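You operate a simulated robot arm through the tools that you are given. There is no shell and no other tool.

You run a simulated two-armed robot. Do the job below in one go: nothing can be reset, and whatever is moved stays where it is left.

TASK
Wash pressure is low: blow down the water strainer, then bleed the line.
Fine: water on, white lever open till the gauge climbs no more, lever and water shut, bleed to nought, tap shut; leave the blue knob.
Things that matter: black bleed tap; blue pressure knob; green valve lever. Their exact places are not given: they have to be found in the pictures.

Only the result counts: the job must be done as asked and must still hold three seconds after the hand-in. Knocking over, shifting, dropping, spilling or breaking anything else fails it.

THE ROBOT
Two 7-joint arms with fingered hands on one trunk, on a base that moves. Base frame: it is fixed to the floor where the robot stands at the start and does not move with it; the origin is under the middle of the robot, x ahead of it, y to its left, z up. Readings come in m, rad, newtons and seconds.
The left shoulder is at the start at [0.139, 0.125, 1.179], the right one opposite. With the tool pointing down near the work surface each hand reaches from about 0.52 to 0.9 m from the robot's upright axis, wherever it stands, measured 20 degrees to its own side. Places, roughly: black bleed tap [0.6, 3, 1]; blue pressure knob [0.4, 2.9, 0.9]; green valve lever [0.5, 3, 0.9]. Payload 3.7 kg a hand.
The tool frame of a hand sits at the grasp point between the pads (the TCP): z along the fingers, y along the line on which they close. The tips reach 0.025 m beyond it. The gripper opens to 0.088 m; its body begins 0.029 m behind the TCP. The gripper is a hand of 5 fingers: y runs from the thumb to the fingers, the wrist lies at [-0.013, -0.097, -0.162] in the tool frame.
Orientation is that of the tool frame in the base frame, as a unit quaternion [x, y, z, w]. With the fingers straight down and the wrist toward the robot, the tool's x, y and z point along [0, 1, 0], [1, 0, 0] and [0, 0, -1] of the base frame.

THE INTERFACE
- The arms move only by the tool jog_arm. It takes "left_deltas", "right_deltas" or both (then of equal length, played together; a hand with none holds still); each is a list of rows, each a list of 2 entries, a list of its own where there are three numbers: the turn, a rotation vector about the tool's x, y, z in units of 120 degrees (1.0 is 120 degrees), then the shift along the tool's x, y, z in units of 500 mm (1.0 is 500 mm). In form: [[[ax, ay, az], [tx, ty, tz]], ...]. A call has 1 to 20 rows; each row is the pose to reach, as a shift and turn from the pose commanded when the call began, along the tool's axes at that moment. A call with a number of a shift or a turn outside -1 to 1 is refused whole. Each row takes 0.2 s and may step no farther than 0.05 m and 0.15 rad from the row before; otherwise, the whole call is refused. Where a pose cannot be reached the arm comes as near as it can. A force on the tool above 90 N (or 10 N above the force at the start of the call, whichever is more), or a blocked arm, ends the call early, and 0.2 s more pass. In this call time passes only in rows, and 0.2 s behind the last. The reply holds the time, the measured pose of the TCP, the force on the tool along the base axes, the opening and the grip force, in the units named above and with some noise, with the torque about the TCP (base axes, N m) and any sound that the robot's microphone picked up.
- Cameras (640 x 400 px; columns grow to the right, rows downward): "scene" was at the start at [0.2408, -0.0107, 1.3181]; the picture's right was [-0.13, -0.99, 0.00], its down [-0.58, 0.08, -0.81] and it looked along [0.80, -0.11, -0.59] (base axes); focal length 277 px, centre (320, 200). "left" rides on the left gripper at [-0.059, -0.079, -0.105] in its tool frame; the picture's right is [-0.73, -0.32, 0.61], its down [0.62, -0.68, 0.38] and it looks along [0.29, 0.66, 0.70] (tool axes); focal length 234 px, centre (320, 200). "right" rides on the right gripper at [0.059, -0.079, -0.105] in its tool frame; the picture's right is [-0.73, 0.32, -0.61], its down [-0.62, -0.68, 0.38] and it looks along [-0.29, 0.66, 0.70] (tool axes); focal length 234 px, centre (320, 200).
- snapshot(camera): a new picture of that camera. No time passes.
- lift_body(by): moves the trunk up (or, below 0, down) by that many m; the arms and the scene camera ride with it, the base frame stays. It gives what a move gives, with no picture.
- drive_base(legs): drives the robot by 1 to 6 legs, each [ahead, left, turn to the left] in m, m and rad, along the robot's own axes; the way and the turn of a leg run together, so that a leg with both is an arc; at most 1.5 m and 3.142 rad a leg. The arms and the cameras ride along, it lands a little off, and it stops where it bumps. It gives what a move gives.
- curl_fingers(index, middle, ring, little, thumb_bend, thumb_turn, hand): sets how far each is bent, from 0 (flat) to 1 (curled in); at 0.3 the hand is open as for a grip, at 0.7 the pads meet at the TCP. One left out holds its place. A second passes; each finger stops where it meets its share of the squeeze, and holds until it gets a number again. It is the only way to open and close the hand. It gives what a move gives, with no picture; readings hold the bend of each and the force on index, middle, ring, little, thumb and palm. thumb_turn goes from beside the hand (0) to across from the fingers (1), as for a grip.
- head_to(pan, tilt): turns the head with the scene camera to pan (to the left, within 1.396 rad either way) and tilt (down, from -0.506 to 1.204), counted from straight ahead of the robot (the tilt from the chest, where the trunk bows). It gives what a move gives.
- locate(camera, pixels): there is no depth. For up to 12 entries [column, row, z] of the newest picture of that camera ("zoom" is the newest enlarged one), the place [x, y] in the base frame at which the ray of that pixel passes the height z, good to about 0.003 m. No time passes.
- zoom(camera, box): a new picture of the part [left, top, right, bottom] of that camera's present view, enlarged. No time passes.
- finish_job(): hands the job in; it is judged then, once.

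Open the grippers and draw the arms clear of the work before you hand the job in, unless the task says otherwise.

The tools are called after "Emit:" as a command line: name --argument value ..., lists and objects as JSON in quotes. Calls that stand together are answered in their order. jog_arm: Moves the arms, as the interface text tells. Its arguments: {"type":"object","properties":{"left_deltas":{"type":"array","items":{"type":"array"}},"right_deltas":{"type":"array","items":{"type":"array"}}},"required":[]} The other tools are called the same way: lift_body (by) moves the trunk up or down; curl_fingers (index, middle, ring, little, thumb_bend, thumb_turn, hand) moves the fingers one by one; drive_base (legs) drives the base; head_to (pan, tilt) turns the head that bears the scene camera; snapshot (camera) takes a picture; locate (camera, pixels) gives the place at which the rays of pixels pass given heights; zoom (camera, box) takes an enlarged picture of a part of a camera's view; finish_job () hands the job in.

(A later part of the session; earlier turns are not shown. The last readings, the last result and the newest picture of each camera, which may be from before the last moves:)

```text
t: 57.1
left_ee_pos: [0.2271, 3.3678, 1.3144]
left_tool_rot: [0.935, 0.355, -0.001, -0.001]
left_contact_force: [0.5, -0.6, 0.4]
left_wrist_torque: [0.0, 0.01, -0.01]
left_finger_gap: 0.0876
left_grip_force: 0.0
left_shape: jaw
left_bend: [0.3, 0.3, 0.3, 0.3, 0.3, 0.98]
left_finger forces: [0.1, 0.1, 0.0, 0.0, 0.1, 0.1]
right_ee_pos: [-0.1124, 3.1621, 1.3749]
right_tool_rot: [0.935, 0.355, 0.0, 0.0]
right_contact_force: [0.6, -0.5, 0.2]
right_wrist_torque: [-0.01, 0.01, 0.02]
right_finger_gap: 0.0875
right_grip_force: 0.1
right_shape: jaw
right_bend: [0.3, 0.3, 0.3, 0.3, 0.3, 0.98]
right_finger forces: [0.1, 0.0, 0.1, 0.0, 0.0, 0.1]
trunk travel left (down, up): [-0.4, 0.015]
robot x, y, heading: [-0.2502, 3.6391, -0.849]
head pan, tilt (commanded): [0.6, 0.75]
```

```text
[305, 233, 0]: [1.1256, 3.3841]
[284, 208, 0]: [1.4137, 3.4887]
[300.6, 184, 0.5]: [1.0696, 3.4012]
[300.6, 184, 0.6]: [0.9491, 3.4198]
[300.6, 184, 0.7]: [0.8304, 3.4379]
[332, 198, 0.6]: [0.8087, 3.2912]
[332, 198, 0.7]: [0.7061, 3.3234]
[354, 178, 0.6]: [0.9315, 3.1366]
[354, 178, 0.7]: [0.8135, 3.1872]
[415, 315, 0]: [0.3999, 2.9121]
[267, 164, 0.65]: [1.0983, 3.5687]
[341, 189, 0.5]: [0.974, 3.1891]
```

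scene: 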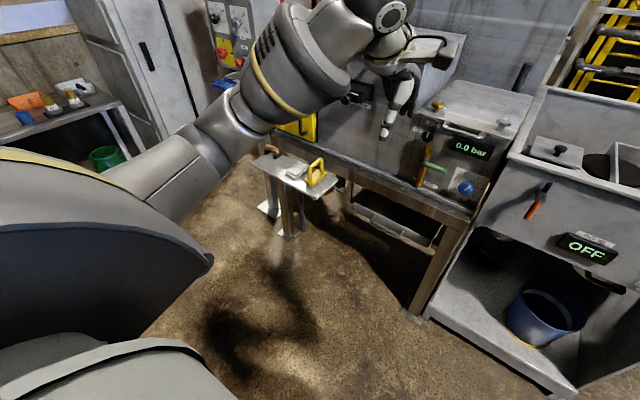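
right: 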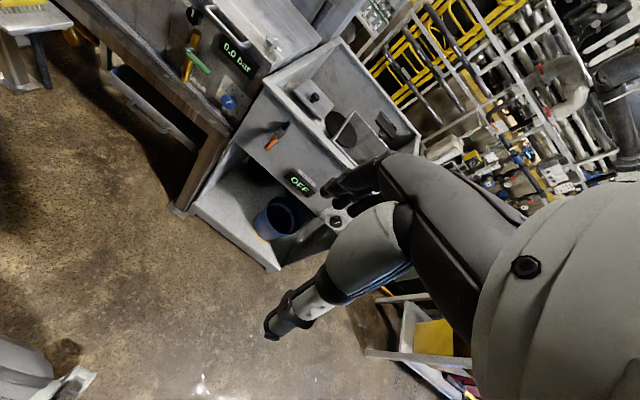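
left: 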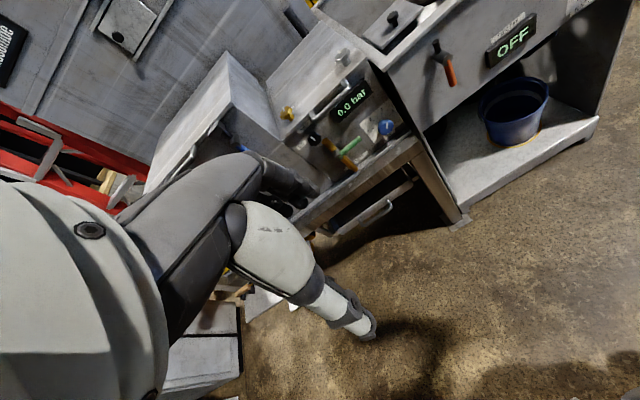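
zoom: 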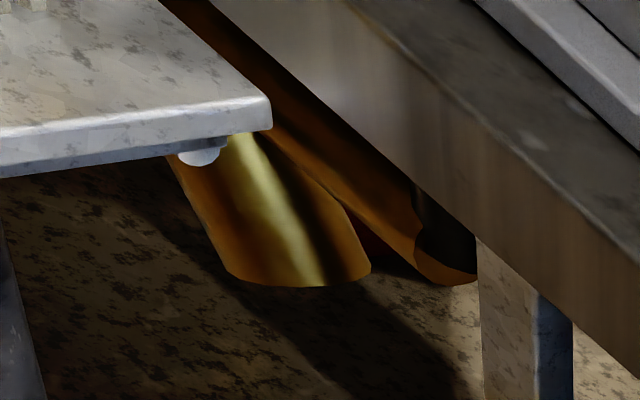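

The tray table stands low (about 0.48 m) half under the bench (top about 0.76 m). I lower the trunk to get a lower viewpoint for the scene camera.

Emit:
lift_body --by -0.38

Emit:
head_to --pan 0.4 --tilt 0.6

Emit:
snapshot --camera "scene"

Emit:
snapshot --camera "right"

Emit:
snapshot --camera "left"

```text
t: 60.8
left_ee_pos: [0.2514, 3.3403, 0.7928]
left_tool_rot: [0.915, 0.347, -0.074, -0.195]
left_contact_force: [0.1, -0.4, 0.7]
left_wrist_torque: [0.02, 0.02, 0.01]
left_finger_gap: 0.0879
left_grip_force: 0.0
left_shape: jaw
left_bend: [0.3, 0.3, 0.3, 0.3, 0.3, 0.98]
left_finger forces: [0.0, 0.1, 0.1, 0.0, 0.1, 0.0]
right_ee_pos: [-0.0594, 3.1021, 0.8426]
right_tool_rot: [0.904, 0.343, -0.09, -0.239]
right_contact_force: [-0.2, -0.1, 0.3]
right_wrist_torque: [-0.01, 0.02, -0.03]
right_finger_gap: 0.0877
right_grip_force: 0.0
right_shape: jaw
right_bend: [0.3, 0.3, 0.3, 0.3, 0.3, 0.98]
right_finger forces: [0.0, 0.0, 0.0, 0.0, 0.0, 0.0]
trunk travel left (down, up): [-0.02, 0.395]
robot x, y, heading: [-0.2512, 3.6338, -0.845]
head pan, tilt (commanded): [0.6, 0.75]
```

```text
t: 61.5
left_ee_pos: [0.2526, 3.3389, 0.7928]
left_tool_rot: [0.915, 0.347, -0.074, -0.193]
left_contact_force: [-0.4, 0.4, -0.7]
left_wrist_torque: [-0.01, 0.03, 0.0]
left_finger_gap: 0.0877
left_grip_force: 0.0
left_shape: jaw
left_bend: [0.3, 0.3, 0.3, 0.3, 0.3, 0.98]
left_finger forces: [0.0, 0.0, 0.1, 0.1, 0.0, 0.0]
right_ee_pos: [-0.0586, 3.1027, 0.8405]
right_tool_rot: [0.904, 0.343, -0.091, -0.241]
right_contact_force: [0.9, 0.0, -0.5]
right_wrist_torque: [-0.01, -0.01, 0.01]
right_finger_gap: 0.0877
right_grip_force: 0.0
right_shape: jaw
right_bend: [0.3, 0.3, 0.3, 0.3, 0.3, 0.98]
right_finger forces: [0.0, 0.0, 0.0, 0.1, 0.0, 0.1]
trunk travel left (down, up): [-0.02, 0.395]
robot x, y, heading: [-0.2502, 3.6428, -0.845]
head pan, tilt (commanded): [0.4, 0.6]
```

```text
taken
```

scene: 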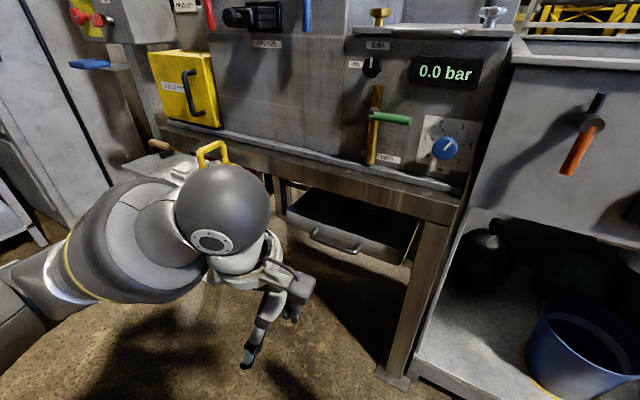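

```text
taken
```

right: 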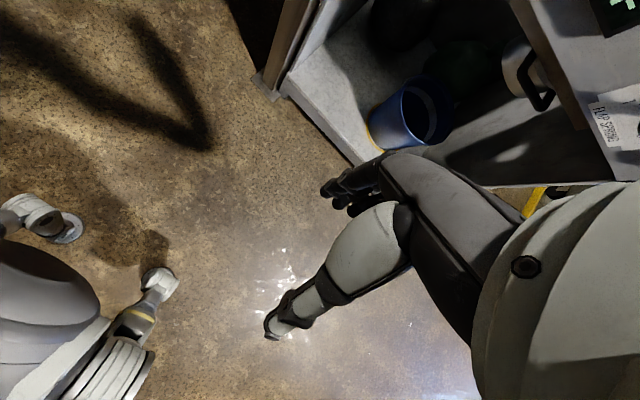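

```text
taken
```

left: 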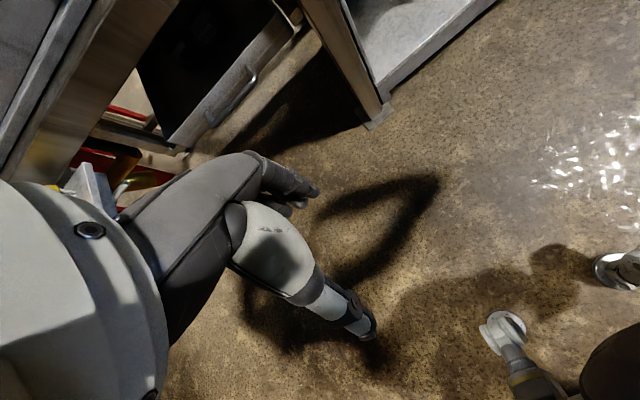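

Lowering also bowed the trunk. The left-hand camera shows red and brass parts under the bench near (110,165); I zoom there.

Emit:
zoom --camera "left" --box '[40, 80, 200, 220]'

Emit:
zoom --camera "scene" --box '[340, 0, 500, 200]'

```text
2.86 times, centred on (120, 150) of left
```

zoom: 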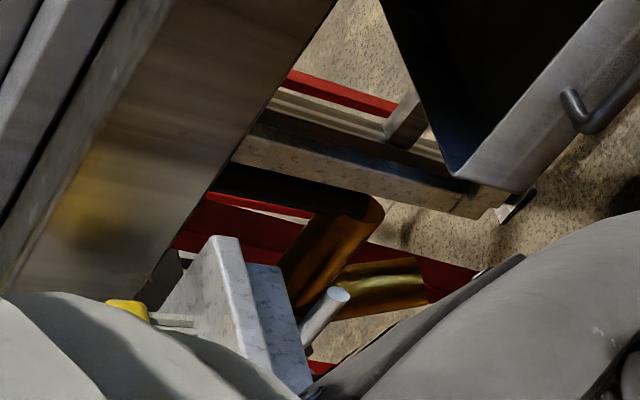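

```text
2.00 times, centred on (420, 100) of scene
```

zoom: 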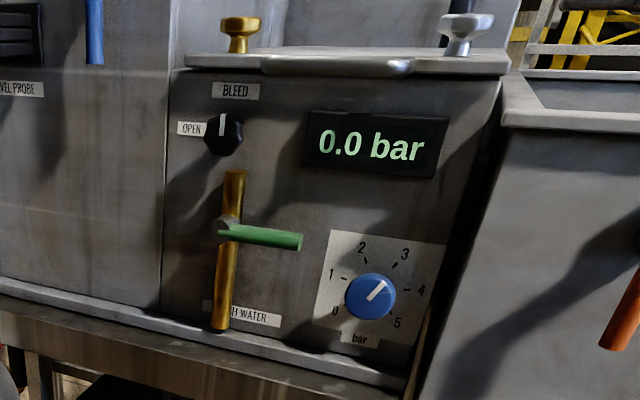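

The white lever is found: a white rod on the brass Y-strainer just under the tray's right edge (left zoom (325,310)). I turn the left hand about the camera's up axis to bring it to the middle of the left camera's view.

Emit:
jog_arm --left_deltas '[[[-0.04, 0.045, -0.025], [0, 0, 0]], [[-0.08, 0.09, -0.05], [0, 0, 0]], [[-0.12, 0.135, -0.075], [0, 0, 0]], [[-0.16, 0.18, -0.1], [0, 0, 0]], [[-0.18, 0.2, -0.11], [0, 0, 0]]]'

Emit:
snapshot --camera "left"

```text
t: 62.7
left_ee_pos: [0.2613, 3.3057, 0.7889]
left_tool_rot: [0.884, 0.409, 0.206, -0.096]
left_contact_force: [-0.5, -0.3, 0.2]
left_wrist_torque: [0.03, 0.0, 0.02]
left_finger_gap: 0.0878
left_grip_force: 0.0
left_shape: jaw
left_bend: [0.3, 0.3, 0.3, 0.3, 0.3, 0.98]
left_finger forces: [0.0, 0.0, 0.0, 0.0, 0.0, 0.0]
left hand out of reach, approached as far as the arm can: row 1, 2, 3, 4, 5
right_ee_pos: [-0.0591, 3.1012, 0.8404]
right_tool_rot: [0.904, 0.343, -0.091, -0.239]
right_contact_force: [-0.1, 0.1, -0.6]
right_wrist_torque: [0.01, 0.02, -0.03]
right_finger_gap: 0.0879
right_grip_force: 0.1
right_shape: jaw
right_bend: [0.3, 0.3, 0.3, 0.3, 0.3, 0.98]
right_finger forces: [0.0, 0.0, 0.1, 0.0, 0.1, 0.0]
trunk travel left (down, up): [-0.02, 0.395]
robot x, y, heading: [-0.253, 3.6376, -0.845]
head pan, tilt (commanded): [0.4, 0.6]
```

```text
taken
```

left: 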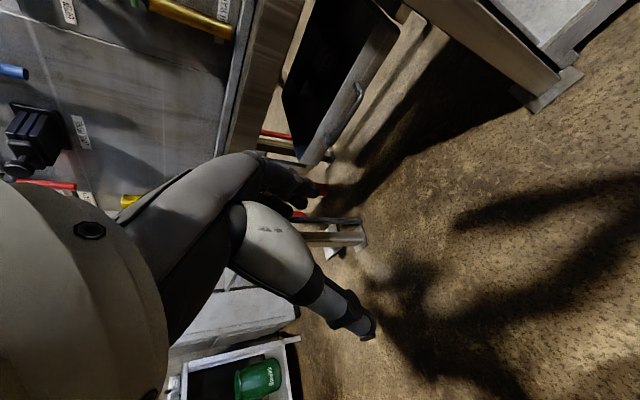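

The hand itself now blocks its camera there. I instead sidestep the robot left about 0.45 m so the scene camera looks straight at the strainer between the arms.

Emit:
drive_base --legs '[[0, 0.45, 0]]'

Emit:
head_to --pan 0.05 --tilt 0.5

Emit:
snapshot --camera "scene"

```text
t: 67.2
left_ee_pos: [0.5986, 3.5985, 0.7894]
left_tool_rot: [0.887, 0.404, 0.204, -0.095]
left_contact_force: [0.0, -0.2, 0.1]
left_wrist_torque: [0.0, 0.0, 0.02]
left_finger_gap: 0.0878
left_grip_force: 0.1
left_shape: jaw
left_bend: [0.3, 0.3, 0.3, 0.3, 0.3, 0.98]
left_finger forces: [0.1, 0.0, 0.1, 0.1, 0.0, 0.0]
right_ee_pos: [0.2758, 3.3978, 0.8407]
right_tool_rot: [0.905, 0.34, -0.09, -0.239]
right_contact_force: [0.3, 0.2, 1.4]
right_wrist_torque: [0.06, -0.01, -0.01]
right_finger_gap: 0.0876
right_grip_force: 0.1
right_shape: jaw
right_bend: [0.3, 0.3, 0.3, 0.3, 0.3, 0.98]
right_finger forces: [0.1, 0.0, 0.0, 0.1, 0.0, 0.0]
trunk travel left (down, up): [-0.02, 0.395]
robot x, y, heading: [0.0894, 3.94, -0.849]
head pan, tilt (commanded): [0.4, 0.6]
```

```text
t: 68.0
left_ee_pos: [0.5976, 3.5994, 0.7881]
left_tool_rot: [0.886, 0.405, 0.205, -0.094]
left_contact_force: [0.5, -0.3, -1.1]
left_wrist_torque: [-0.01, 0.01, -0.01]
left_finger_gap: 0.0877
left_grip_force: 0.0
left_shape: jaw
left_bend: [0.3, 0.3, 0.3, 0.3, 0.3, 0.98]
left_finger forces: [0.0, 0.0, 0.0, 0.0, 0.0, 0.0]
right_ee_pos: [0.2746, 3.3991, 0.8407]
right_tool_rot: [0.905, 0.339, -0.089, -0.239]
right_contact_force: [0.1, 0.1, -0.1]
right_wrist_torque: [0.0, -0.03, 0.01]
right_finger_gap: 0.0875
right_grip_force: 0.1
right_shape: jaw
right_bend: [0.3, 0.3, 0.3, 0.3, 0.3, 0.98]
right_finger forces: [0.0, 0.1, 0.1, 0.1, 0.0, 0.0]
trunk travel left (down, up): [-0.02, 0.395]
robot x, y, heading: [0.0852, 3.9397, -0.85]
head pan, tilt (commanded): [0.051, 0.499]
```

```text
taken
```

scene: 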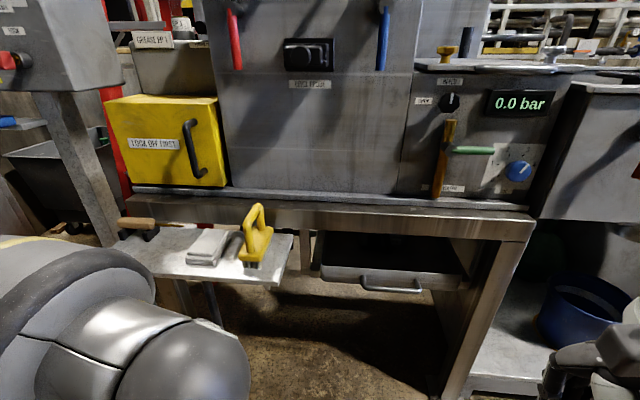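

The tray, yellow brush and drawer are now straight ahead. I zoom under the bench between the tray's right edge and the drawer.

Emit:
zoom --camera "scene" --box '[100, 190, 340, 340]'

Emit:
snapshot --camera "right"

```text
2.67 times, centred on (220, 265) of scene
```

zoom: 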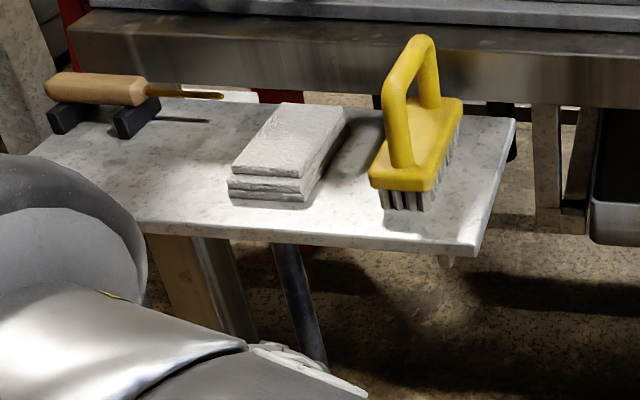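

```text
taken
```

right: 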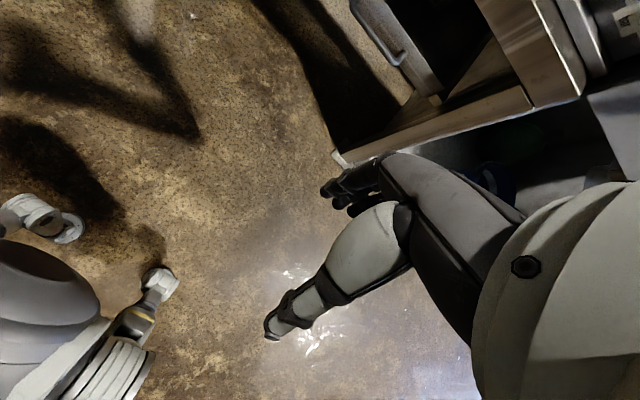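

A white rod end shows below the tray's front right corner at (268,287). I lower the right hand in front of the drawer and turn it so its camera looks left and level at the strainer.

Emit:
jog_arm --right_deltas '[[[-0.0495, 0.0038, -0.04], [0.0193, 0.0604, 0.0474]], [[-0.099, 0.0076, -0.0799], [0.0385, 0.1207, 0.0948]], [[-0.1485, 0.0114, -0.1199], [0.0578, 0.1811, 0.1422]], [[-0.198, 0.0152, -0.1598], [0.0771, 0.2415, 0.1896]], [[-0.2475, 0.019, -0.1998], [0.0964, 0.3018, 0.237]], [[-0.2969, 0.0228, -0.2397], [0.1156, 0.3622, 0.2844]], [[-0.3464, 0.0266, -0.2797], [0.1349, 0.4225, 0.3318]], [[-0.3959, 0.0304, -0.3196], [0.1542, 0.4829, 0.3792]], [[-0.4454, 0.0342, -0.3596], [0.1735, 0.5433, 0.4266]], [[-0.4949, 0.038, -0.3995], [0.1927, 0.6036, 0.474]], [[-0.5444, 0.0418, -0.4395], [0.212, 0.664, 0.5214]]]'

Emit:
snapshot --camera "right"

Emit:
snapshot --camera "scene"

```text
t: 70.5
left_ee_pos: [0.5977, 3.599, 0.7888]
left_tool_rot: [0.886, 0.405, 0.204, -0.095]
left_contact_force: [0.5, -0.9, 0.0]
left_wrist_torque: [0.01, 0.0, 0.01]
left_finger_gap: 0.0878
left_grip_force: 0.2
left_shape: jaw
left_bend: [0.3, 0.3, 0.3, 0.3, 0.3, 0.98]
left_finger forces: [0.0, 0.1, 0.1, 0.0, 0.0, 0.0]
right_ee_pos: [0.4624, 3.3464, 0.4495]
right_tool_rot: [0.657, 0.67, 0.248, 0.242]
right_contact_force: [-0.1, -1.0, 0.6]
right_wrist_torque: [0.0, -0.04, 0.02]
right_finger_gap: 0.0878
right_grip_force: 0.0
right_shape: jaw
right_bend: [0.3, 0.3, 0.3, 0.3, 0.3, 0.98]
right_finger forces: [0.0, 0.0, 0.1, 0.0, 0.0, 0.0]
right hand out of reach, approached as far as the arm can: row 1, 2
trunk travel left (down, up): [-0.02, 0.395]
robot x, y, heading: [0.0888, 3.9377, -0.853]
head pan, tilt (commanded): [0.051, 0.499]
```

```text
taken
```

right: 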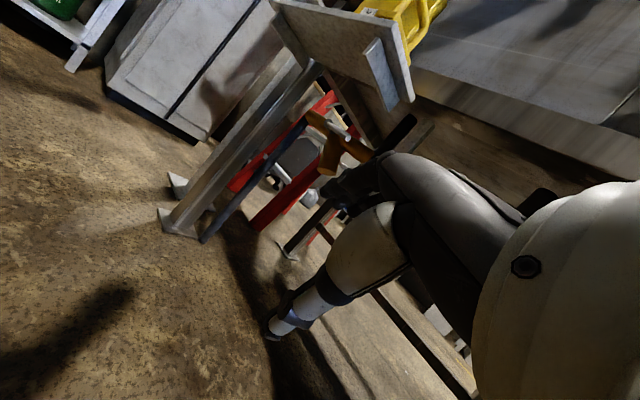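

```text
taken
```

scene: 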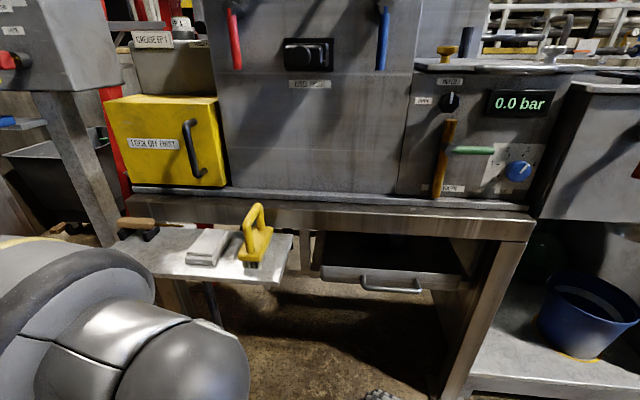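

The right camera now sees under the tray: the strainer near (340,140) and a white plate under the tray near (380,75). I zoom.

Emit:
zoom --camera "right" --box '[260, 60, 420, 200]'

Emit:
zoom --camera "right" --box '[290, 80, 380, 190]'

```text
2.86 times, centred on (340, 130) of right
```

zoom: 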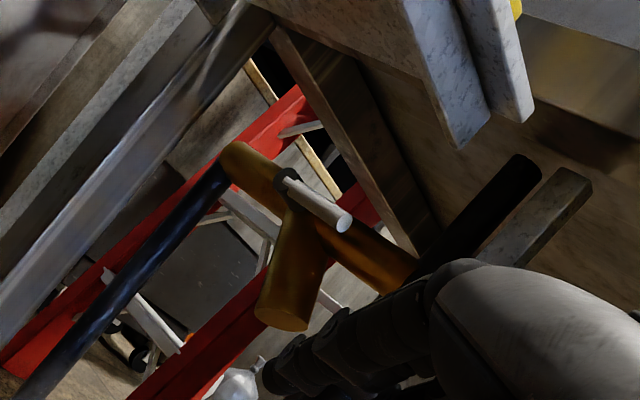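

```text
3.64 times, centred on (335, 135) of right
```

zoom: 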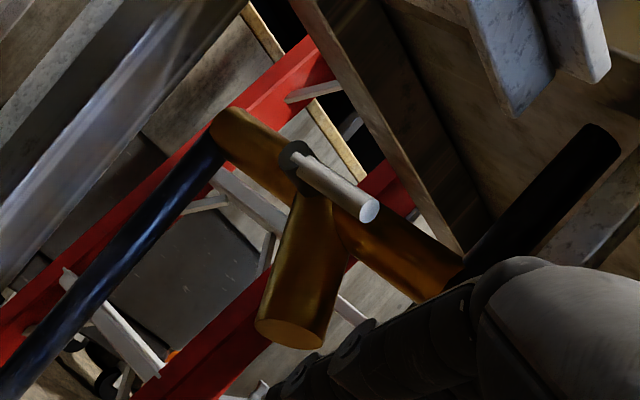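

The strainer shows a brass pipe with a down-right branch, a dark hub and a white rod lever lying along the pipe. I triangulate the rod's tip and hub with locate from both cameras.

Emit:
locate --camera "right" --pixels '[[348.7, 137.7, 0.55], [348.7, 137.7, 0.6], [348.7, 137.7, 0.65], [329.5, 125.4, 0.55], [329.5, 125.4, 0.6], [329.5, 125.4, 0.65], [311.6, 115.8, 0.6], [368, 157, 0.6], [410, 100, 0.65], [410, 100, 0.7], [272, 5, 0.7]]'

Emit:
snapshot --camera "scene"

Emit:
locate --camera "scene" --pixels '[[267.6, 287.5, 0.5], [267.6, 287.5, 0.55], [267.6, 287.5, 0.6], [267.6, 287.5, 0.65], [280, 284, 0.65], [280, 284, 0.7], [293, 235, 0.7], [293, 235, 0.65], [330, 215, 0.75], [530, 220, 0.75], [520, 170, 0.9], [448, 103, 1.0]]'

```text
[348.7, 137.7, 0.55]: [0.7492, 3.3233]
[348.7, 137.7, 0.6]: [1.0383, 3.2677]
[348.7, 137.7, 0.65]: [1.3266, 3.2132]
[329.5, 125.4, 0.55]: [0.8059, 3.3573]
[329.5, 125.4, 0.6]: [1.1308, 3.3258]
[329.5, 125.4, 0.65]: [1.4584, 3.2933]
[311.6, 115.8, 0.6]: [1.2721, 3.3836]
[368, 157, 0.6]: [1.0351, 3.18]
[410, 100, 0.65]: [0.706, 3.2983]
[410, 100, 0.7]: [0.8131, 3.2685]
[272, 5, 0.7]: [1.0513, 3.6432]
```

```text
taken
```

scene: 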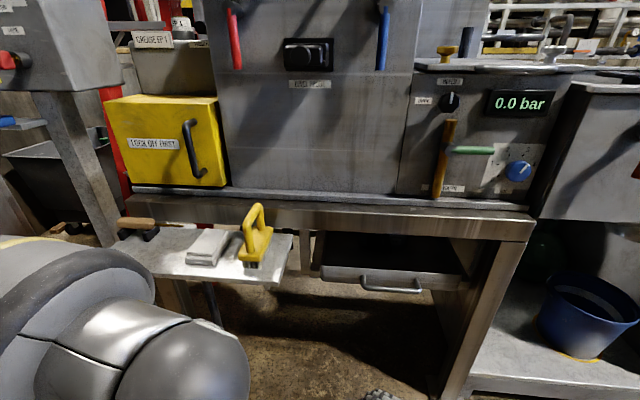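

```text
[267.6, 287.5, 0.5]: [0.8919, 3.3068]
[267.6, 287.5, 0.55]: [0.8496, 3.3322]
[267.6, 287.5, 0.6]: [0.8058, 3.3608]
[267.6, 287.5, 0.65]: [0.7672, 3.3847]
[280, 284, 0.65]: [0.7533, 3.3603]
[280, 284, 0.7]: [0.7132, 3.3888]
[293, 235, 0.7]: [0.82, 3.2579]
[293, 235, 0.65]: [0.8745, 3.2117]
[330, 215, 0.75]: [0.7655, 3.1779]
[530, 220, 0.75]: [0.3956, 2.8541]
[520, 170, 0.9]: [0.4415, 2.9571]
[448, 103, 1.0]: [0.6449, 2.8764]
```

Both views agree: the tray is at z≈0.70 with its right edge at lateral ≈1.2 m, and the white rod's tip is near [0.83,3.32,0.56] under it. Now I raise the right hand in front of the panel for close views of the tap, green lever and knob.

Emit:
jog_arm --right_deltas '[[[0, -0.0271, 0.0317], [-0.008, 0.0268, -0.0859]], [[0, -0.0542, 0.0634], [-0.016, 0.0536, -0.1719]], [[0, -0.0813, 0.0951], [-0.024, 0.0803, -0.2578]], [[0, -0.1084, 0.1268], [-0.032, 0.1071, -0.3437]], [[0, -0.1354, 0.1585], [-0.04, 0.1339, -0.4296]], [[0, -0.1625, 0.1902], [-0.048, 0.1607, -0.5156]], [[0, -0.1896, 0.2219], [-0.056, 0.1874, -0.6015]], [[0, -0.2167, 0.2536], [-0.064, 0.2142, -0.6874]]]'

Emit:
snapshot --camera "right"

```text
t: 72.2
left_ee_pos: [0.5985, 3.5981, 0.7893]
left_tool_rot: [0.886, 0.405, 0.205, -0.095]
left_contact_force: [-0.1, -0.5, -0.1]
left_wrist_torque: [-0.01, 0.0, -0.03]
left_finger_gap: 0.0879
left_grip_force: 0.1
left_shape: jaw
left_bend: [0.3, 0.3, 0.3, 0.3, 0.3, 0.98]
left_finger forces: [0.0, 0.1, 0.0, 0.0, 0.1, 0.1]
right_ee_pos: [0.323, 3.3037, 0.772]
right_tool_rot: [0.848, 0.403, 0.148, 0.312]
right_contact_force: [0.3, -0.2, 0.4]
right_wrist_torque: [-0.01, 0.0, -0.02]
right_finger_gap: 0.0875
right_grip_force: 0.1
right_shape: jaw
right_bend: [0.3, 0.3, 0.3, 0.3, 0.3, 0.98]
right_finger forces: [0.0, 0.0, 0.0, 0.0, 0.1, 0.0]
right hand out of reach, approached as far as the arm can: row 8
trunk travel left (down, up): [-0.02, 0.395]
robot x, y, heading: [0.0894, 3.9388, -0.851]
head pan, tilt (commanded): [0.051, 0.499]
```

```text
taken
```

right: 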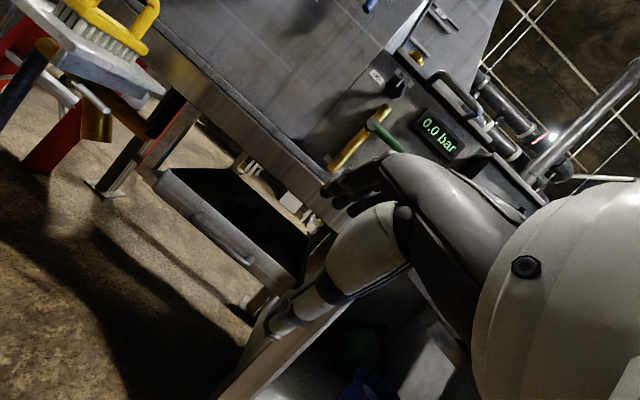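

The right camera now sees both the white lever at (90,100) under the tray and the panel at (400,120). I zoom on both.

Emit:
zoom --camera "right" --box '[30, 50, 190, 150]'

Emit:
locate --camera "right" --pixels '[[107, 112, 0.52], [107, 112, 0.56], [107, 112, 0.6], [73, 82, 0.52], [73, 82, 0.56], [73, 82, 0.6], [396, 88, 0.9], [396, 88, 1.0], [372, 124, 0.9], [372, 124, 0.85], [403, 152, 0.9], [403, 152, 0.85]]'

Emit:
zoom --camera "right" --box '[310, 40, 510, 200]'

```text
4.00 times, centred on (110, 100) of right
```

zoom: 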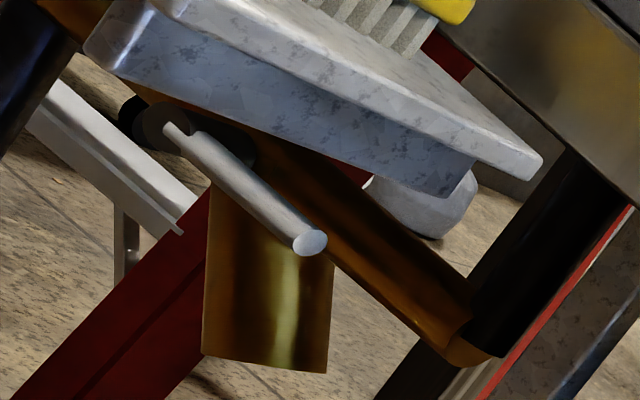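

```text
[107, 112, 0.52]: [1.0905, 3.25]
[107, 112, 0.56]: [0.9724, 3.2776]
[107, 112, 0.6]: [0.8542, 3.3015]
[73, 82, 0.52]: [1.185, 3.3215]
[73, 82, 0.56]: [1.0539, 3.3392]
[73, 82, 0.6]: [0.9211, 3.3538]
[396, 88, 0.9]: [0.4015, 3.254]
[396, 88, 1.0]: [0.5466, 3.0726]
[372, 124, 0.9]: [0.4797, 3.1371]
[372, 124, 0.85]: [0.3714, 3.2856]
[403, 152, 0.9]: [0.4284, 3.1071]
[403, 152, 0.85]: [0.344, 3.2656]
```

```text
2.50 times, centred on (410, 120) of right
```

zoom: 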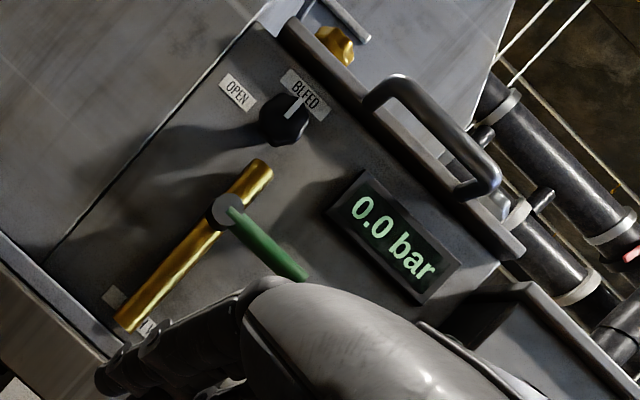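

Triangulation gives the white rod: tip ≈[0.916,3.29,0.579], root ≈[0.99,3.343,0.579], hub axis facing me; tray underside ≈0.67. I bring the left hand to a low forward-pointing ready pose right of the tray.

Emit:
jog_arm --left_deltas '[[[-0.0573, -0.01, -0.0212], [-0.025, -0.0028, 0.0362]], [[-0.1145, -0.02, -0.0423], [-0.05, -0.0056, 0.0724]], [[-0.1718, -0.03, -0.0635], [-0.075, -0.0085, 0.1085]], [[-0.2291, -0.04, -0.0846], [-0.1, -0.0113, 0.1447]], [[-0.2864, -0.05, -0.1058], [-0.125, -0.0141, 0.1809]], [[-0.3436, -0.06, -0.1269], [-0.15, -0.0169, 0.2171]], [[-0.4009, -0.07, -0.1481], [-0.175, -0.0197, 0.2533]], [[-0.4582, -0.08, -0.1692], [-0.2, -0.0225, 0.2895]], [[-0.5155, -0.09, -0.1904], [-0.225, -0.0254, 0.3256]], [[-0.5727, -0.1, -0.2115], [-0.25, -0.0282, 0.3618]], [[-0.63, -0.11, -0.2327], [-0.275, -0.031, 0.398]]]'

Emit:
snapshot --camera "scene"

Emit:
snapshot --camera "left"

```text
t: 74.8
left_ee_pos: [0.6559, 3.5298, 0.5999]
left_tool_rot: [0.629, 0.454, 0.351, 0.525]
left_contact_force: [-0.1, 0.8, 0.5]
left_wrist_torque: [0.0, 0.0, -0.02]
left_finger_gap: 0.088
left_grip_force: 0.0
left_shape: jaw
left_bend: [0.3, 0.3, 0.3, 0.3, 0.3, 0.98]
left_finger forces: [0.0, 0.0, 0.1, 0.1, 0.1, 0.0]
left hand out of reach, approached as far as the arm can: row 1, 2, 4, 5, 6, 7, 8, 9, 10
right_ee_pos: [0.323, 3.3031, 0.7722]
right_tool_rot: [0.847, 0.403, 0.148, 0.312]
right_contact_force: [0.0, -0.2, -0.2]
right_wrist_torque: [0.01, 0.01, 0.02]
right_finger_gap: 0.088
right_grip_force: 0.0
right_shape: jaw
right_bend: [0.3, 0.3, 0.3, 0.3, 0.3, 0.98]
right_finger forces: [0.0, 0.0, 0.0, 0.1, 0.0, 0.1]
trunk travel left (down, up): [-0.02, 0.395]
robot x, y, heading: [0.0871, 3.9408, -0.857]
head pan, tilt (commanded): [0.051, 0.499]
stopped in row 11 (left hand): the arm was blocked; the commanded pose is now the measured one
```

```text
taken
```

scene: 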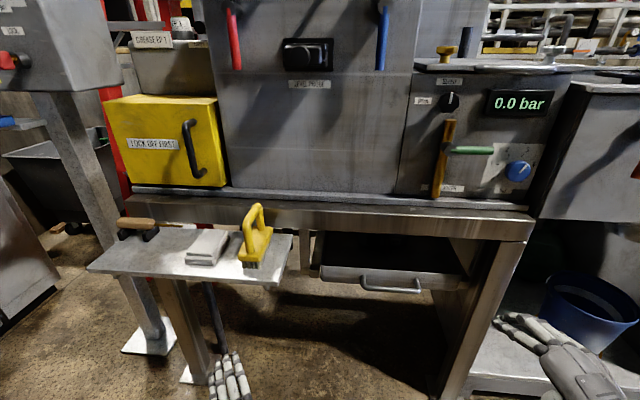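

```text
taken
```

left: 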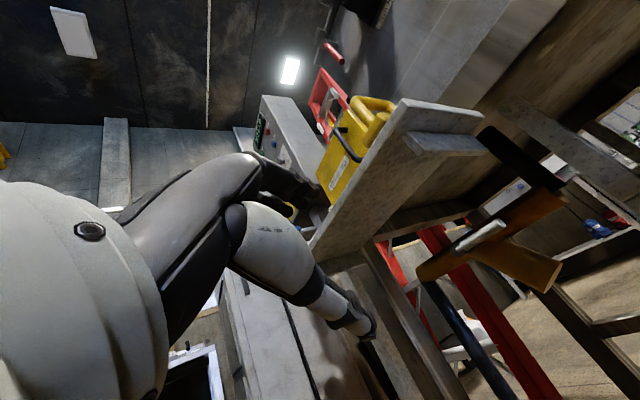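

The left hand now points forward below the tray, and the left camera has a clear view of the white lever at (482,237). I zoom in on it and locate its points.

Emit:
zoom --camera "left" --box '[380, 140, 600, 300]'

Emit:
locate --camera "left" --pixels '[[504, 227, 0.56], [504, 227, 0.58], [504, 227, 0.6], [462, 247, 0.56], [462, 247, 0.58], [462, 247, 0.6]]'

```text
2.50 times, centred on (490, 220) of left
```

zoom: 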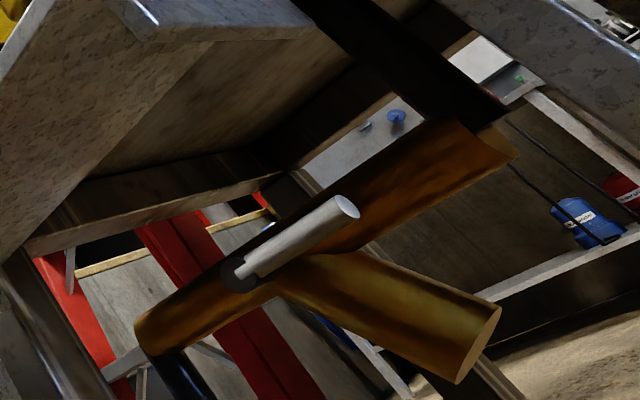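

```text
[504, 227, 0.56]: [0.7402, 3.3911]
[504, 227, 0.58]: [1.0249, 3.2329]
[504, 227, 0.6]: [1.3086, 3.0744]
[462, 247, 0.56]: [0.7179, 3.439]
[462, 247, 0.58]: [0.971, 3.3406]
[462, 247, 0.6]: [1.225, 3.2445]
```

Good agreement: lever root ≈[0.99,3.338,0.579], tip ≈[0.916,3.291,0.577], about 0.088 m long. Before driving closer I shift the left hand down and right so it clears the tray.

Emit:
jog_arm --left_deltas '[[[0, 0, 0], [-0.045, -0.04, -0.018]], [[0, 0, 0], [-0.09, -0.08, -0.036]], [[0, 0, 0], [-0.136, -0.119, -0.055]]]'

```text
t: 75.7
left_ee_pos: [0.5943, 3.4791, 0.5468]
left_tool_rot: [0.63, 0.455, 0.352, 0.522]
left_contact_force: [0.2, 0.2, 0.9]
left_wrist_torque: [-0.01, -0.04, 0.0]
left_finger_gap: 0.0879
left_grip_force: 0.0
left_shape: jaw
left_bend: [0.3, 0.3, 0.3, 0.3, 0.3, 0.98]
left_finger forces: [0.0, 0.0, 0.1, 0.1, 0.0, 0.0]
right_ee_pos: [0.3237, 3.3039, 0.7721]
right_tool_rot: [0.848, 0.403, 0.148, 0.312]
right_contact_force: [0.6, -0.6, 0.0]
right_wrist_torque: [0.01, -0.03, -0.01]
right_finger_gap: 0.0878
right_grip_force: 0.1
right_shape: jaw
right_bend: [0.3, 0.3, 0.3, 0.3, 0.3, 0.98]
right_finger forces: [0.0, 0.0, 0.0, 0.1, 0.0, 0.1]
trunk travel left (down, up): [-0.02, 0.395]
robot x, y, heading: [0.0885, 3.9385, -0.857]
head pan, tilt (commanded): [0.051, 0.499]
```

Left hand is now at lateral 1.17, 0.31 m in front of the bench line, z 0.547. I drive 0.2 m ahead and 0.05 m right with a small turn to square up.

Emit:
drive_base --legs '[[0.2, -0.05, -0.015]]'

Emit:
snapshot --camera "scene"

Emit:
snapshot --camera "right"

Emit:
snapshot --camera "left"

```text
t: 77.3
left_ee_pos: [0.6778, 3.2895, 0.5468]
left_tool_rot: [0.633, 0.449, 0.348, 0.526]
left_contact_force: [0.1, 0.2, 0.2]
left_wrist_torque: [-0.01, 0.01, 0.03]
left_finger_gap: 0.0879
left_grip_force: 0.0
left_shape: jaw
left_bend: [0.3, 0.3, 0.3, 0.3, 0.3, 0.98]
left_finger forces: [0.0, 0.0, 0.0, 0.2, 0.1, 0.1]
right_ee_pos: [0.4047, 3.1191, 0.7719]
right_tool_rot: [0.85, 0.397, 0.146, 0.314]
right_contact_force: [0.5, -0.6, 0.6]
right_wrist_torque: [0.01, 0.02, 0.02]
right_finger_gap: 0.0877
right_grip_force: 0.1
right_shape: jaw
right_bend: [0.3, 0.3, 0.3, 0.3, 0.3, 0.98]
right_finger forces: [0.0, 0.0, 0.0, 0.1, 0.1, 0.0]
trunk travel left (down, up): [-0.02, 0.395]
robot x, y, heading: [0.1771, 3.7493, -0.869]
head pan, tilt (commanded): [0.051, 0.499]
```

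```text
taken
```

scene: 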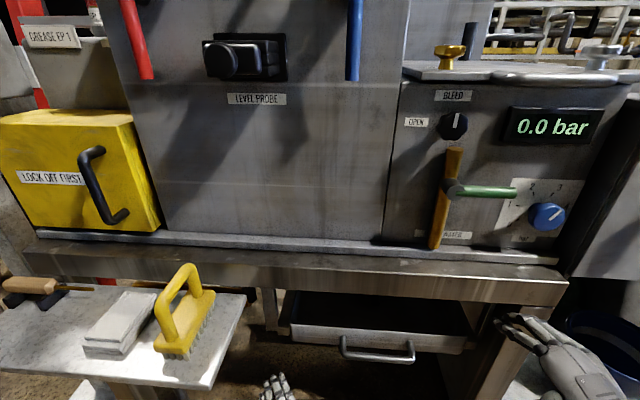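

```text
taken
```

right: 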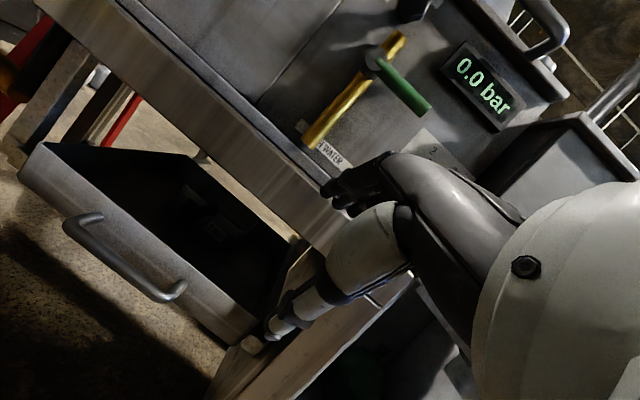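

```text
taken
```

left: 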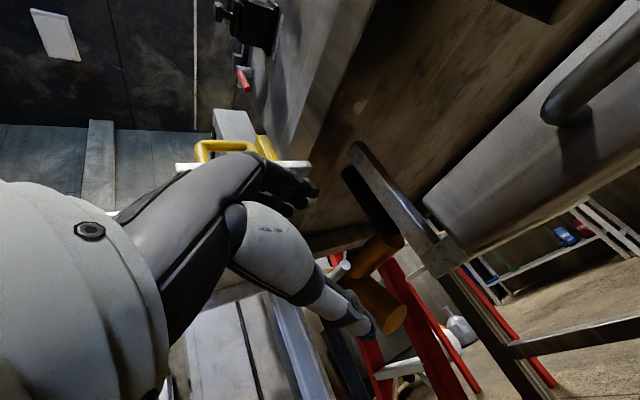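

The scene shows the tap (453,127), green lever hub (452,189) and tip (516,193), blue knob (547,216). I zoom both views for exact pixels.

Emit:
zoom --camera "scene" --box '[395, 90, 595, 250]'

Emit:
locate --camera "scene" --pixels '[[453, 127, 0.9], [453, 127, 1.0], [451, 189, 0.85], [451, 189, 0.95], [516, 193, 0.85], [516, 193, 0.95], [547, 216, 0.8], [547, 216, 0.9], [455, 150, 0.95], [455, 150, 0.85], [433, 248, 0.85], [433, 248, 0.75]]'

Emit:
zoom --camera "right" --box '[280, 0, 480, 160]'

Emit:
locate --camera "right" --pixels '[[428, 107, 0.85], [428, 107, 0.95], [376, 63, 0.85], [376, 63, 0.95], [398, 36, 0.9], [398, 36, 1.0], [310, 145, 0.85], [310, 145, 0.8], [410, 5, 0.9], [410, 5, 1.0]]'

```text
2.50 times, centred on (495, 170) of scene
```

zoom: 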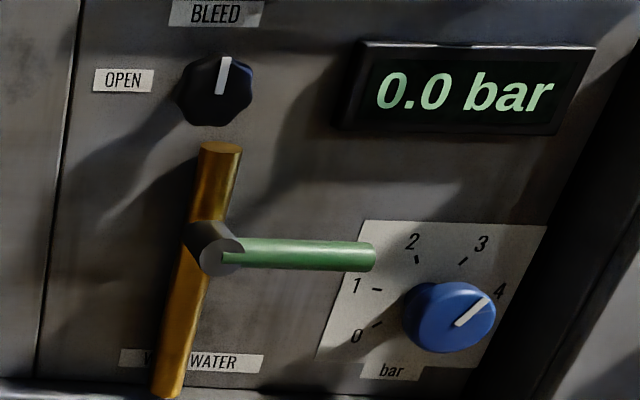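

```text
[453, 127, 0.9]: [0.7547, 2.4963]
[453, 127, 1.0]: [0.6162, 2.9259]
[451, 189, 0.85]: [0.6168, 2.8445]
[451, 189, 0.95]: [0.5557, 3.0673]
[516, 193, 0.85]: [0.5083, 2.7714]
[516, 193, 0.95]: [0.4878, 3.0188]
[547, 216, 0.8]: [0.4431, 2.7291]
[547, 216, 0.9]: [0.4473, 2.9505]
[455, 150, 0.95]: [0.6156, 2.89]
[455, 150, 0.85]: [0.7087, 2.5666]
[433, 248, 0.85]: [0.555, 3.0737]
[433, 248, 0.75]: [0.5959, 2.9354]
```

```text
2.50 times, centred on (380, 80) of right
```

zoom: 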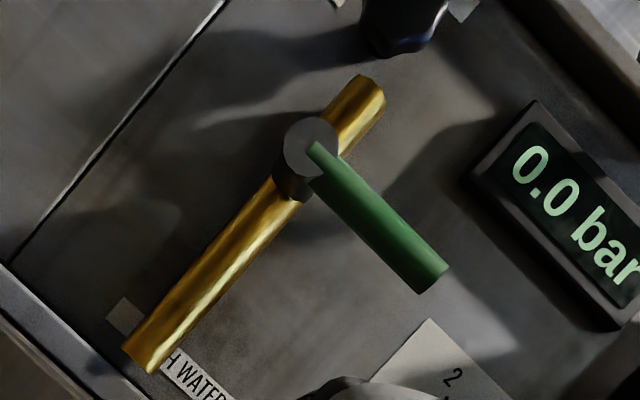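

```text
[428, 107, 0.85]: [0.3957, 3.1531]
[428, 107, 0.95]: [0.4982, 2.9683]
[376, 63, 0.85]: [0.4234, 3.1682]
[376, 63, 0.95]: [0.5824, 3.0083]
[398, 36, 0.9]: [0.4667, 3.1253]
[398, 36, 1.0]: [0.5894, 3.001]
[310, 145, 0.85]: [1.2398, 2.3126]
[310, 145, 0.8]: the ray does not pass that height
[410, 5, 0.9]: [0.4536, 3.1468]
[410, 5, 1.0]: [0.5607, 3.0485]
```

Triangulated: green lever hub ≈[0.563,3.034,0.938], tip ≈[0.489,2.991,0.940]; tap ≈[0.583,3.025,1.022]; blue knob ≈[0.447,2.93,0.89]. I'll push levers with one straight index finger, so I shape the right hand as a pointing finger and look at it.

Emit:
curl_fingers --hand "right" --index 0.1 --middle 1.0 --ring 1.0 --little 1.0 --thumb_bend 0.6 --thumb_turn 0.3

Emit:
snapshot --camera "right"

Emit:
head_to --pan -0.25 --tilt 0.6

Emit:
snapshot --camera "scene"

```text
t: 78.3
left_ee_pos: [0.6785, 3.2904, 0.548]
left_tool_rot: [0.632, 0.45, 0.349, 0.525]
left_contact_force: [0.1, -1.0, 0.9]
left_wrist_torque: [0.0, 0.01, 0.03]
left_finger_gap: 0.0879
left_grip_force: 0.1
left_shape: jaw
left_bend: [0.3, 0.3, 0.3, 0.3, 0.3, 0.98]
left_finger forces: [0.1, 0.0, 0.0, 0.0, 0.1, 0.0]
right_ee_pos: [0.405, 3.1181, 0.7711]
right_tool_rot: [0.85, 0.398, 0.146, 0.313]
right_contact_force: [-0.1, 0.2, -0.5]
right_wrist_torque: [0.01, 0.02, -0.02]
right_finger_gap: 0.0882
right_grip_force: 0.1
right_shape: fingers
right_bend: [0.1, 1.0, 1.0, 1.0, 0.6, 0.3]
right_finger forces: [0.2, 0.1, 0.0, 0.1, 0.0, 0.1]
trunk travel left (down, up): [-0.02, 0.395]
robot x, y, heading: [0.1786, 3.7549, -0.867]
head pan, tilt (commanded): [0.051, 0.499]
```

```text
taken
```

right: 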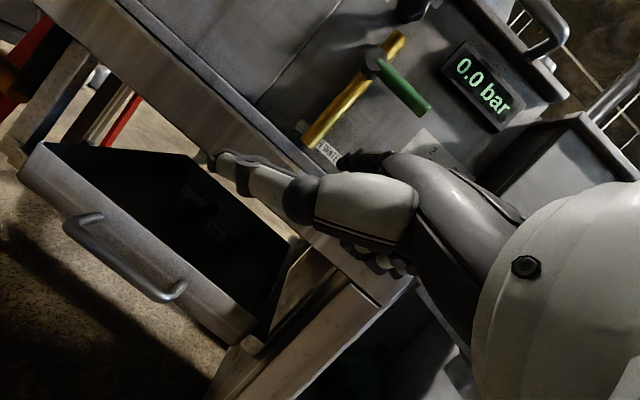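

```text
t: 79.1
left_ee_pos: [0.6785, 3.2906, 0.5473]
left_tool_rot: [0.633, 0.45, 0.348, 0.525]
left_contact_force: [-0.1, -0.1, -0.1]
left_wrist_torque: [0.0, 0.01, -0.01]
left_finger_gap: 0.0878
left_grip_force: 0.0
left_shape: jaw
left_bend: [0.3, 0.3, 0.3, 0.3, 0.3, 0.98]
left_finger forces: [0.0, 0.0, 0.1, 0.0, 0.0, 0.1]
right_ee_pos: [0.4046, 3.1197, 0.7719]
right_tool_rot: [0.85, 0.398, 0.147, 0.313]
right_contact_force: [-0.6, -0.4, -0.3]
right_wrist_torque: [0.0, 0.02, -0.02]
right_finger_gap: 0.0882
right_grip_force: 0.0
right_shape: fingers
right_bend: [0.1, 1.0, 1.0, 1.0, 0.6, 0.3]
right_finger forces: [0.0, 0.1, 0.0, 0.0, 0.0, 0.1]
trunk travel left (down, up): [-0.02, 0.395]
robot x, y, heading: [0.1766, 3.7533, -0.87]
head pan, tilt (commanded): [-0.25, 0.6]
```

```text
taken
```

scene: 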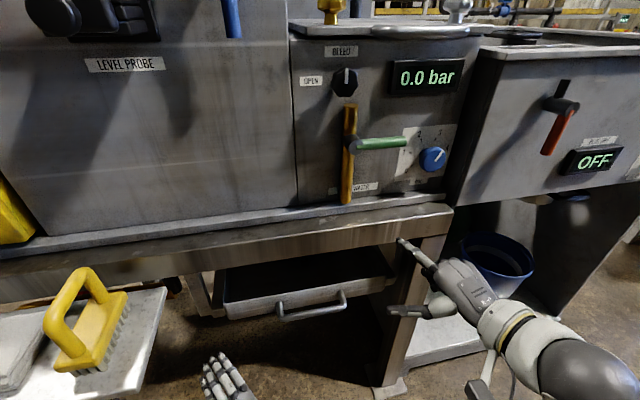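

The index now points forward, but the thumb sticks out to the side at scene (390,310). I tuck the thumb across the curled fingers.

Emit:
curl_fingers --hand "right" --index 0.1 --thumb_bend 0.9 --thumb_turn 0.9

Emit:
zoom --camera "scene" --box '[360, 210, 560, 370]'

Emit:
snapshot --camera "right"

```text
t: 80.1
left_ee_pos: [0.6786, 3.2904, 0.5469]
left_tool_rot: [0.633, 0.45, 0.348, 0.525]
left_contact_force: [0.1, 0.2, 1.1]
left_wrist_torque: [0.01, 0.0, 0.01]
left_finger_gap: 0.0877
left_grip_force: 0.0
left_shape: jaw
left_bend: [0.3, 0.3, 0.3, 0.3, 0.3, 0.98]
left_finger forces: [0.1, 0.1, 0.0, 0.0, 0.0, 0.1]
right_ee_pos: [0.4051, 3.1186, 0.7722]
right_tool_rot: [0.851, 0.397, 0.146, 0.313]
right_contact_force: [0.1, 0.2, -0.8]
right_wrist_torque: [0.02, 0.05, -0.01]
right_finger_gap: 0.0364
right_grip_force: 0.0
right_shape: fingers
right_bend: [0.1, 1.0, 1.0, 1.0, 0.9, 0.92]
right_finger forces: [0.0, 0.0, 0.0, 0.0, 0.2, 0.0]
trunk travel left (down, up): [-0.02, 0.395]
robot x, y, heading: [0.176, 3.7556, -0.87]
head pan, tilt (commanded): [-0.25, 0.6]
```

```text
2.50 times, centred on (460, 290) of scene
```

zoom: 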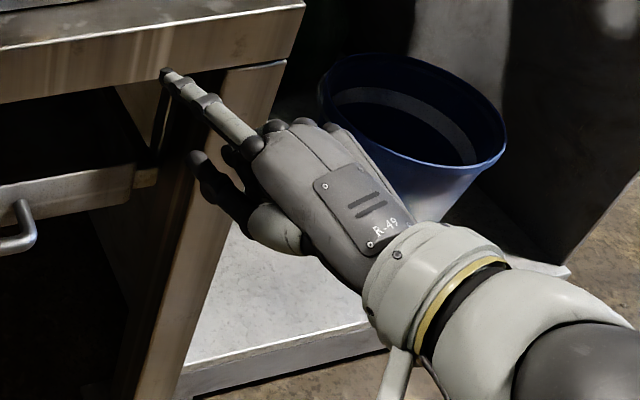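

```text
taken
```

right: 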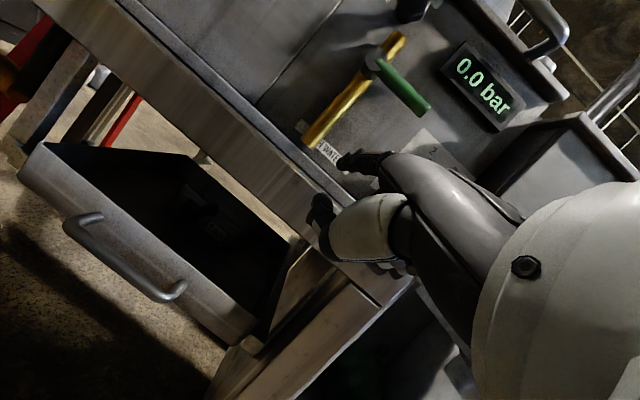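

Now the hand is a neat pointing shape; the index tip is at scene (398,239) and right camera about (343,160). I triangulate the fingertip relative to the tool.

Emit:
zoom --camera "right" --box '[290, 110, 450, 250]'

Emit:
locate --camera "scene" --pixels '[[398, 239, 0.7], [398, 239, 0.75], [398, 239, 0.8], [398, 239, 0.85]]'

Emit:
locate --camera "right" --pixels '[[341, 161, 0.75], [341, 161, 0.8], [341, 161, 0.85], [380, 158, 0.75], [380, 158, 0.8], [380, 158, 0.85]]'

```text
2.86 times, centred on (370, 180) of right
```

zoom: 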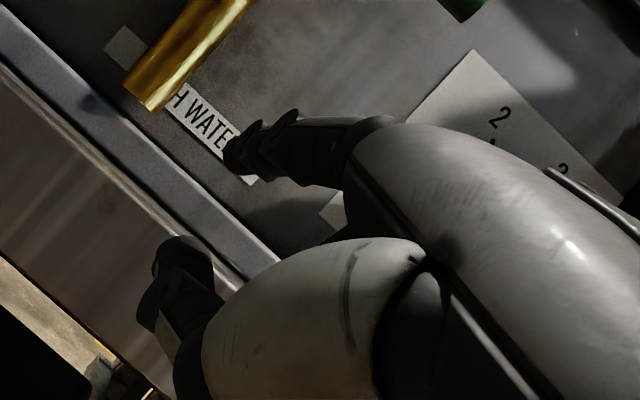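

```text
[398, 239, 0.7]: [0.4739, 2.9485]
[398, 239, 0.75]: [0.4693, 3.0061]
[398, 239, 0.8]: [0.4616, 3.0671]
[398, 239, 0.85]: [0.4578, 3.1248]
```

```text
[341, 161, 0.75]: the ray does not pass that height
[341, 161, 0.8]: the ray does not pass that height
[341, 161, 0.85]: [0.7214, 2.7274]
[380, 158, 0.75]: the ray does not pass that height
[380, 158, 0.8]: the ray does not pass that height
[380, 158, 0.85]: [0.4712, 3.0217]
```

The index tip is at ≈[0.460,3.083,0.814] and points level and forward, so it serves as a peg parallel to the lever axles. I raise it to just above the green lever's outer end, still in front of it.

Emit:
jog_arm --right_deltas '[[[0, 0, 0], [-0.0088, 0.0542, -0.0662]], [[0, 0, 0], [-0.0177, 0.1084, -0.1324]], [[0, 0, 0], [-0.0266, 0.1626, -0.1986]], [[0, 0, 0], [-0.0354, 0.2168, -0.2648]]]'

Emit:
snapshot --camera "scene"

Emit:
snapshot --camera "right"

```text
t: 81.1
left_ee_pos: [0.6793, 3.2894, 0.5475]
left_tool_rot: [0.633, 0.45, 0.348, 0.525]
left_contact_force: [-0.4, -0.4, 0.7]
left_wrist_torque: [-0.02, 0.01, 0.0]
left_finger_gap: 0.0878
left_grip_force: 0.0
left_shape: jaw
left_bend: [0.3, 0.3, 0.3, 0.3, 0.3, 0.98]
left_finger forces: [0.1, 0.1, 0.0, 0.0, 0.0, 0.0]
right_ee_pos: [0.3988, 3.064, 0.9514]
right_tool_rot: [0.85, 0.398, 0.147, 0.313]
right_contact_force: [0.0, -0.4, -0.1]
right_wrist_torque: [0.0, -0.01, -0.01]
right_finger_gap: 0.0362
right_grip_force: 0.0
right_shape: fingers
right_bend: [0.1, 1.0, 1.0, 1.0, 0.9, 0.92]
right_finger forces: [0.0, 0.0, 0.0, 0.0, 0.0, 0.1]
right hand out of reach, approached as far as the arm can: row 1, 2, 3, 4
trunk travel left (down, up): [-0.02, 0.395]
robot x, y, heading: [0.1784, 3.7535, -0.871]
head pan, tilt (commanded): [-0.25, 0.6]
```

```text
taken
```

scene: 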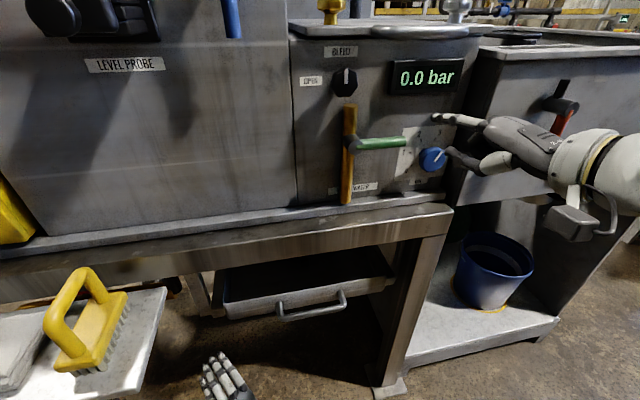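

```text
taken
```

right: 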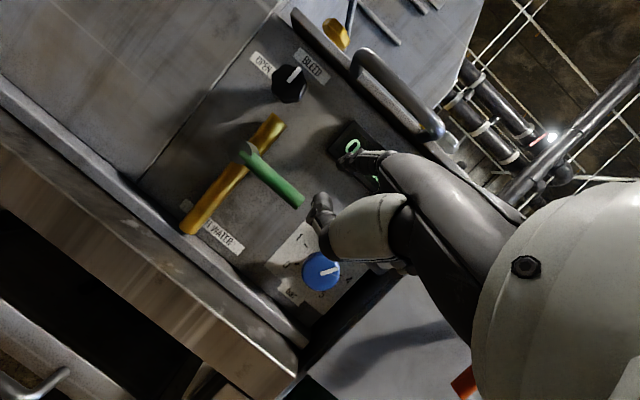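

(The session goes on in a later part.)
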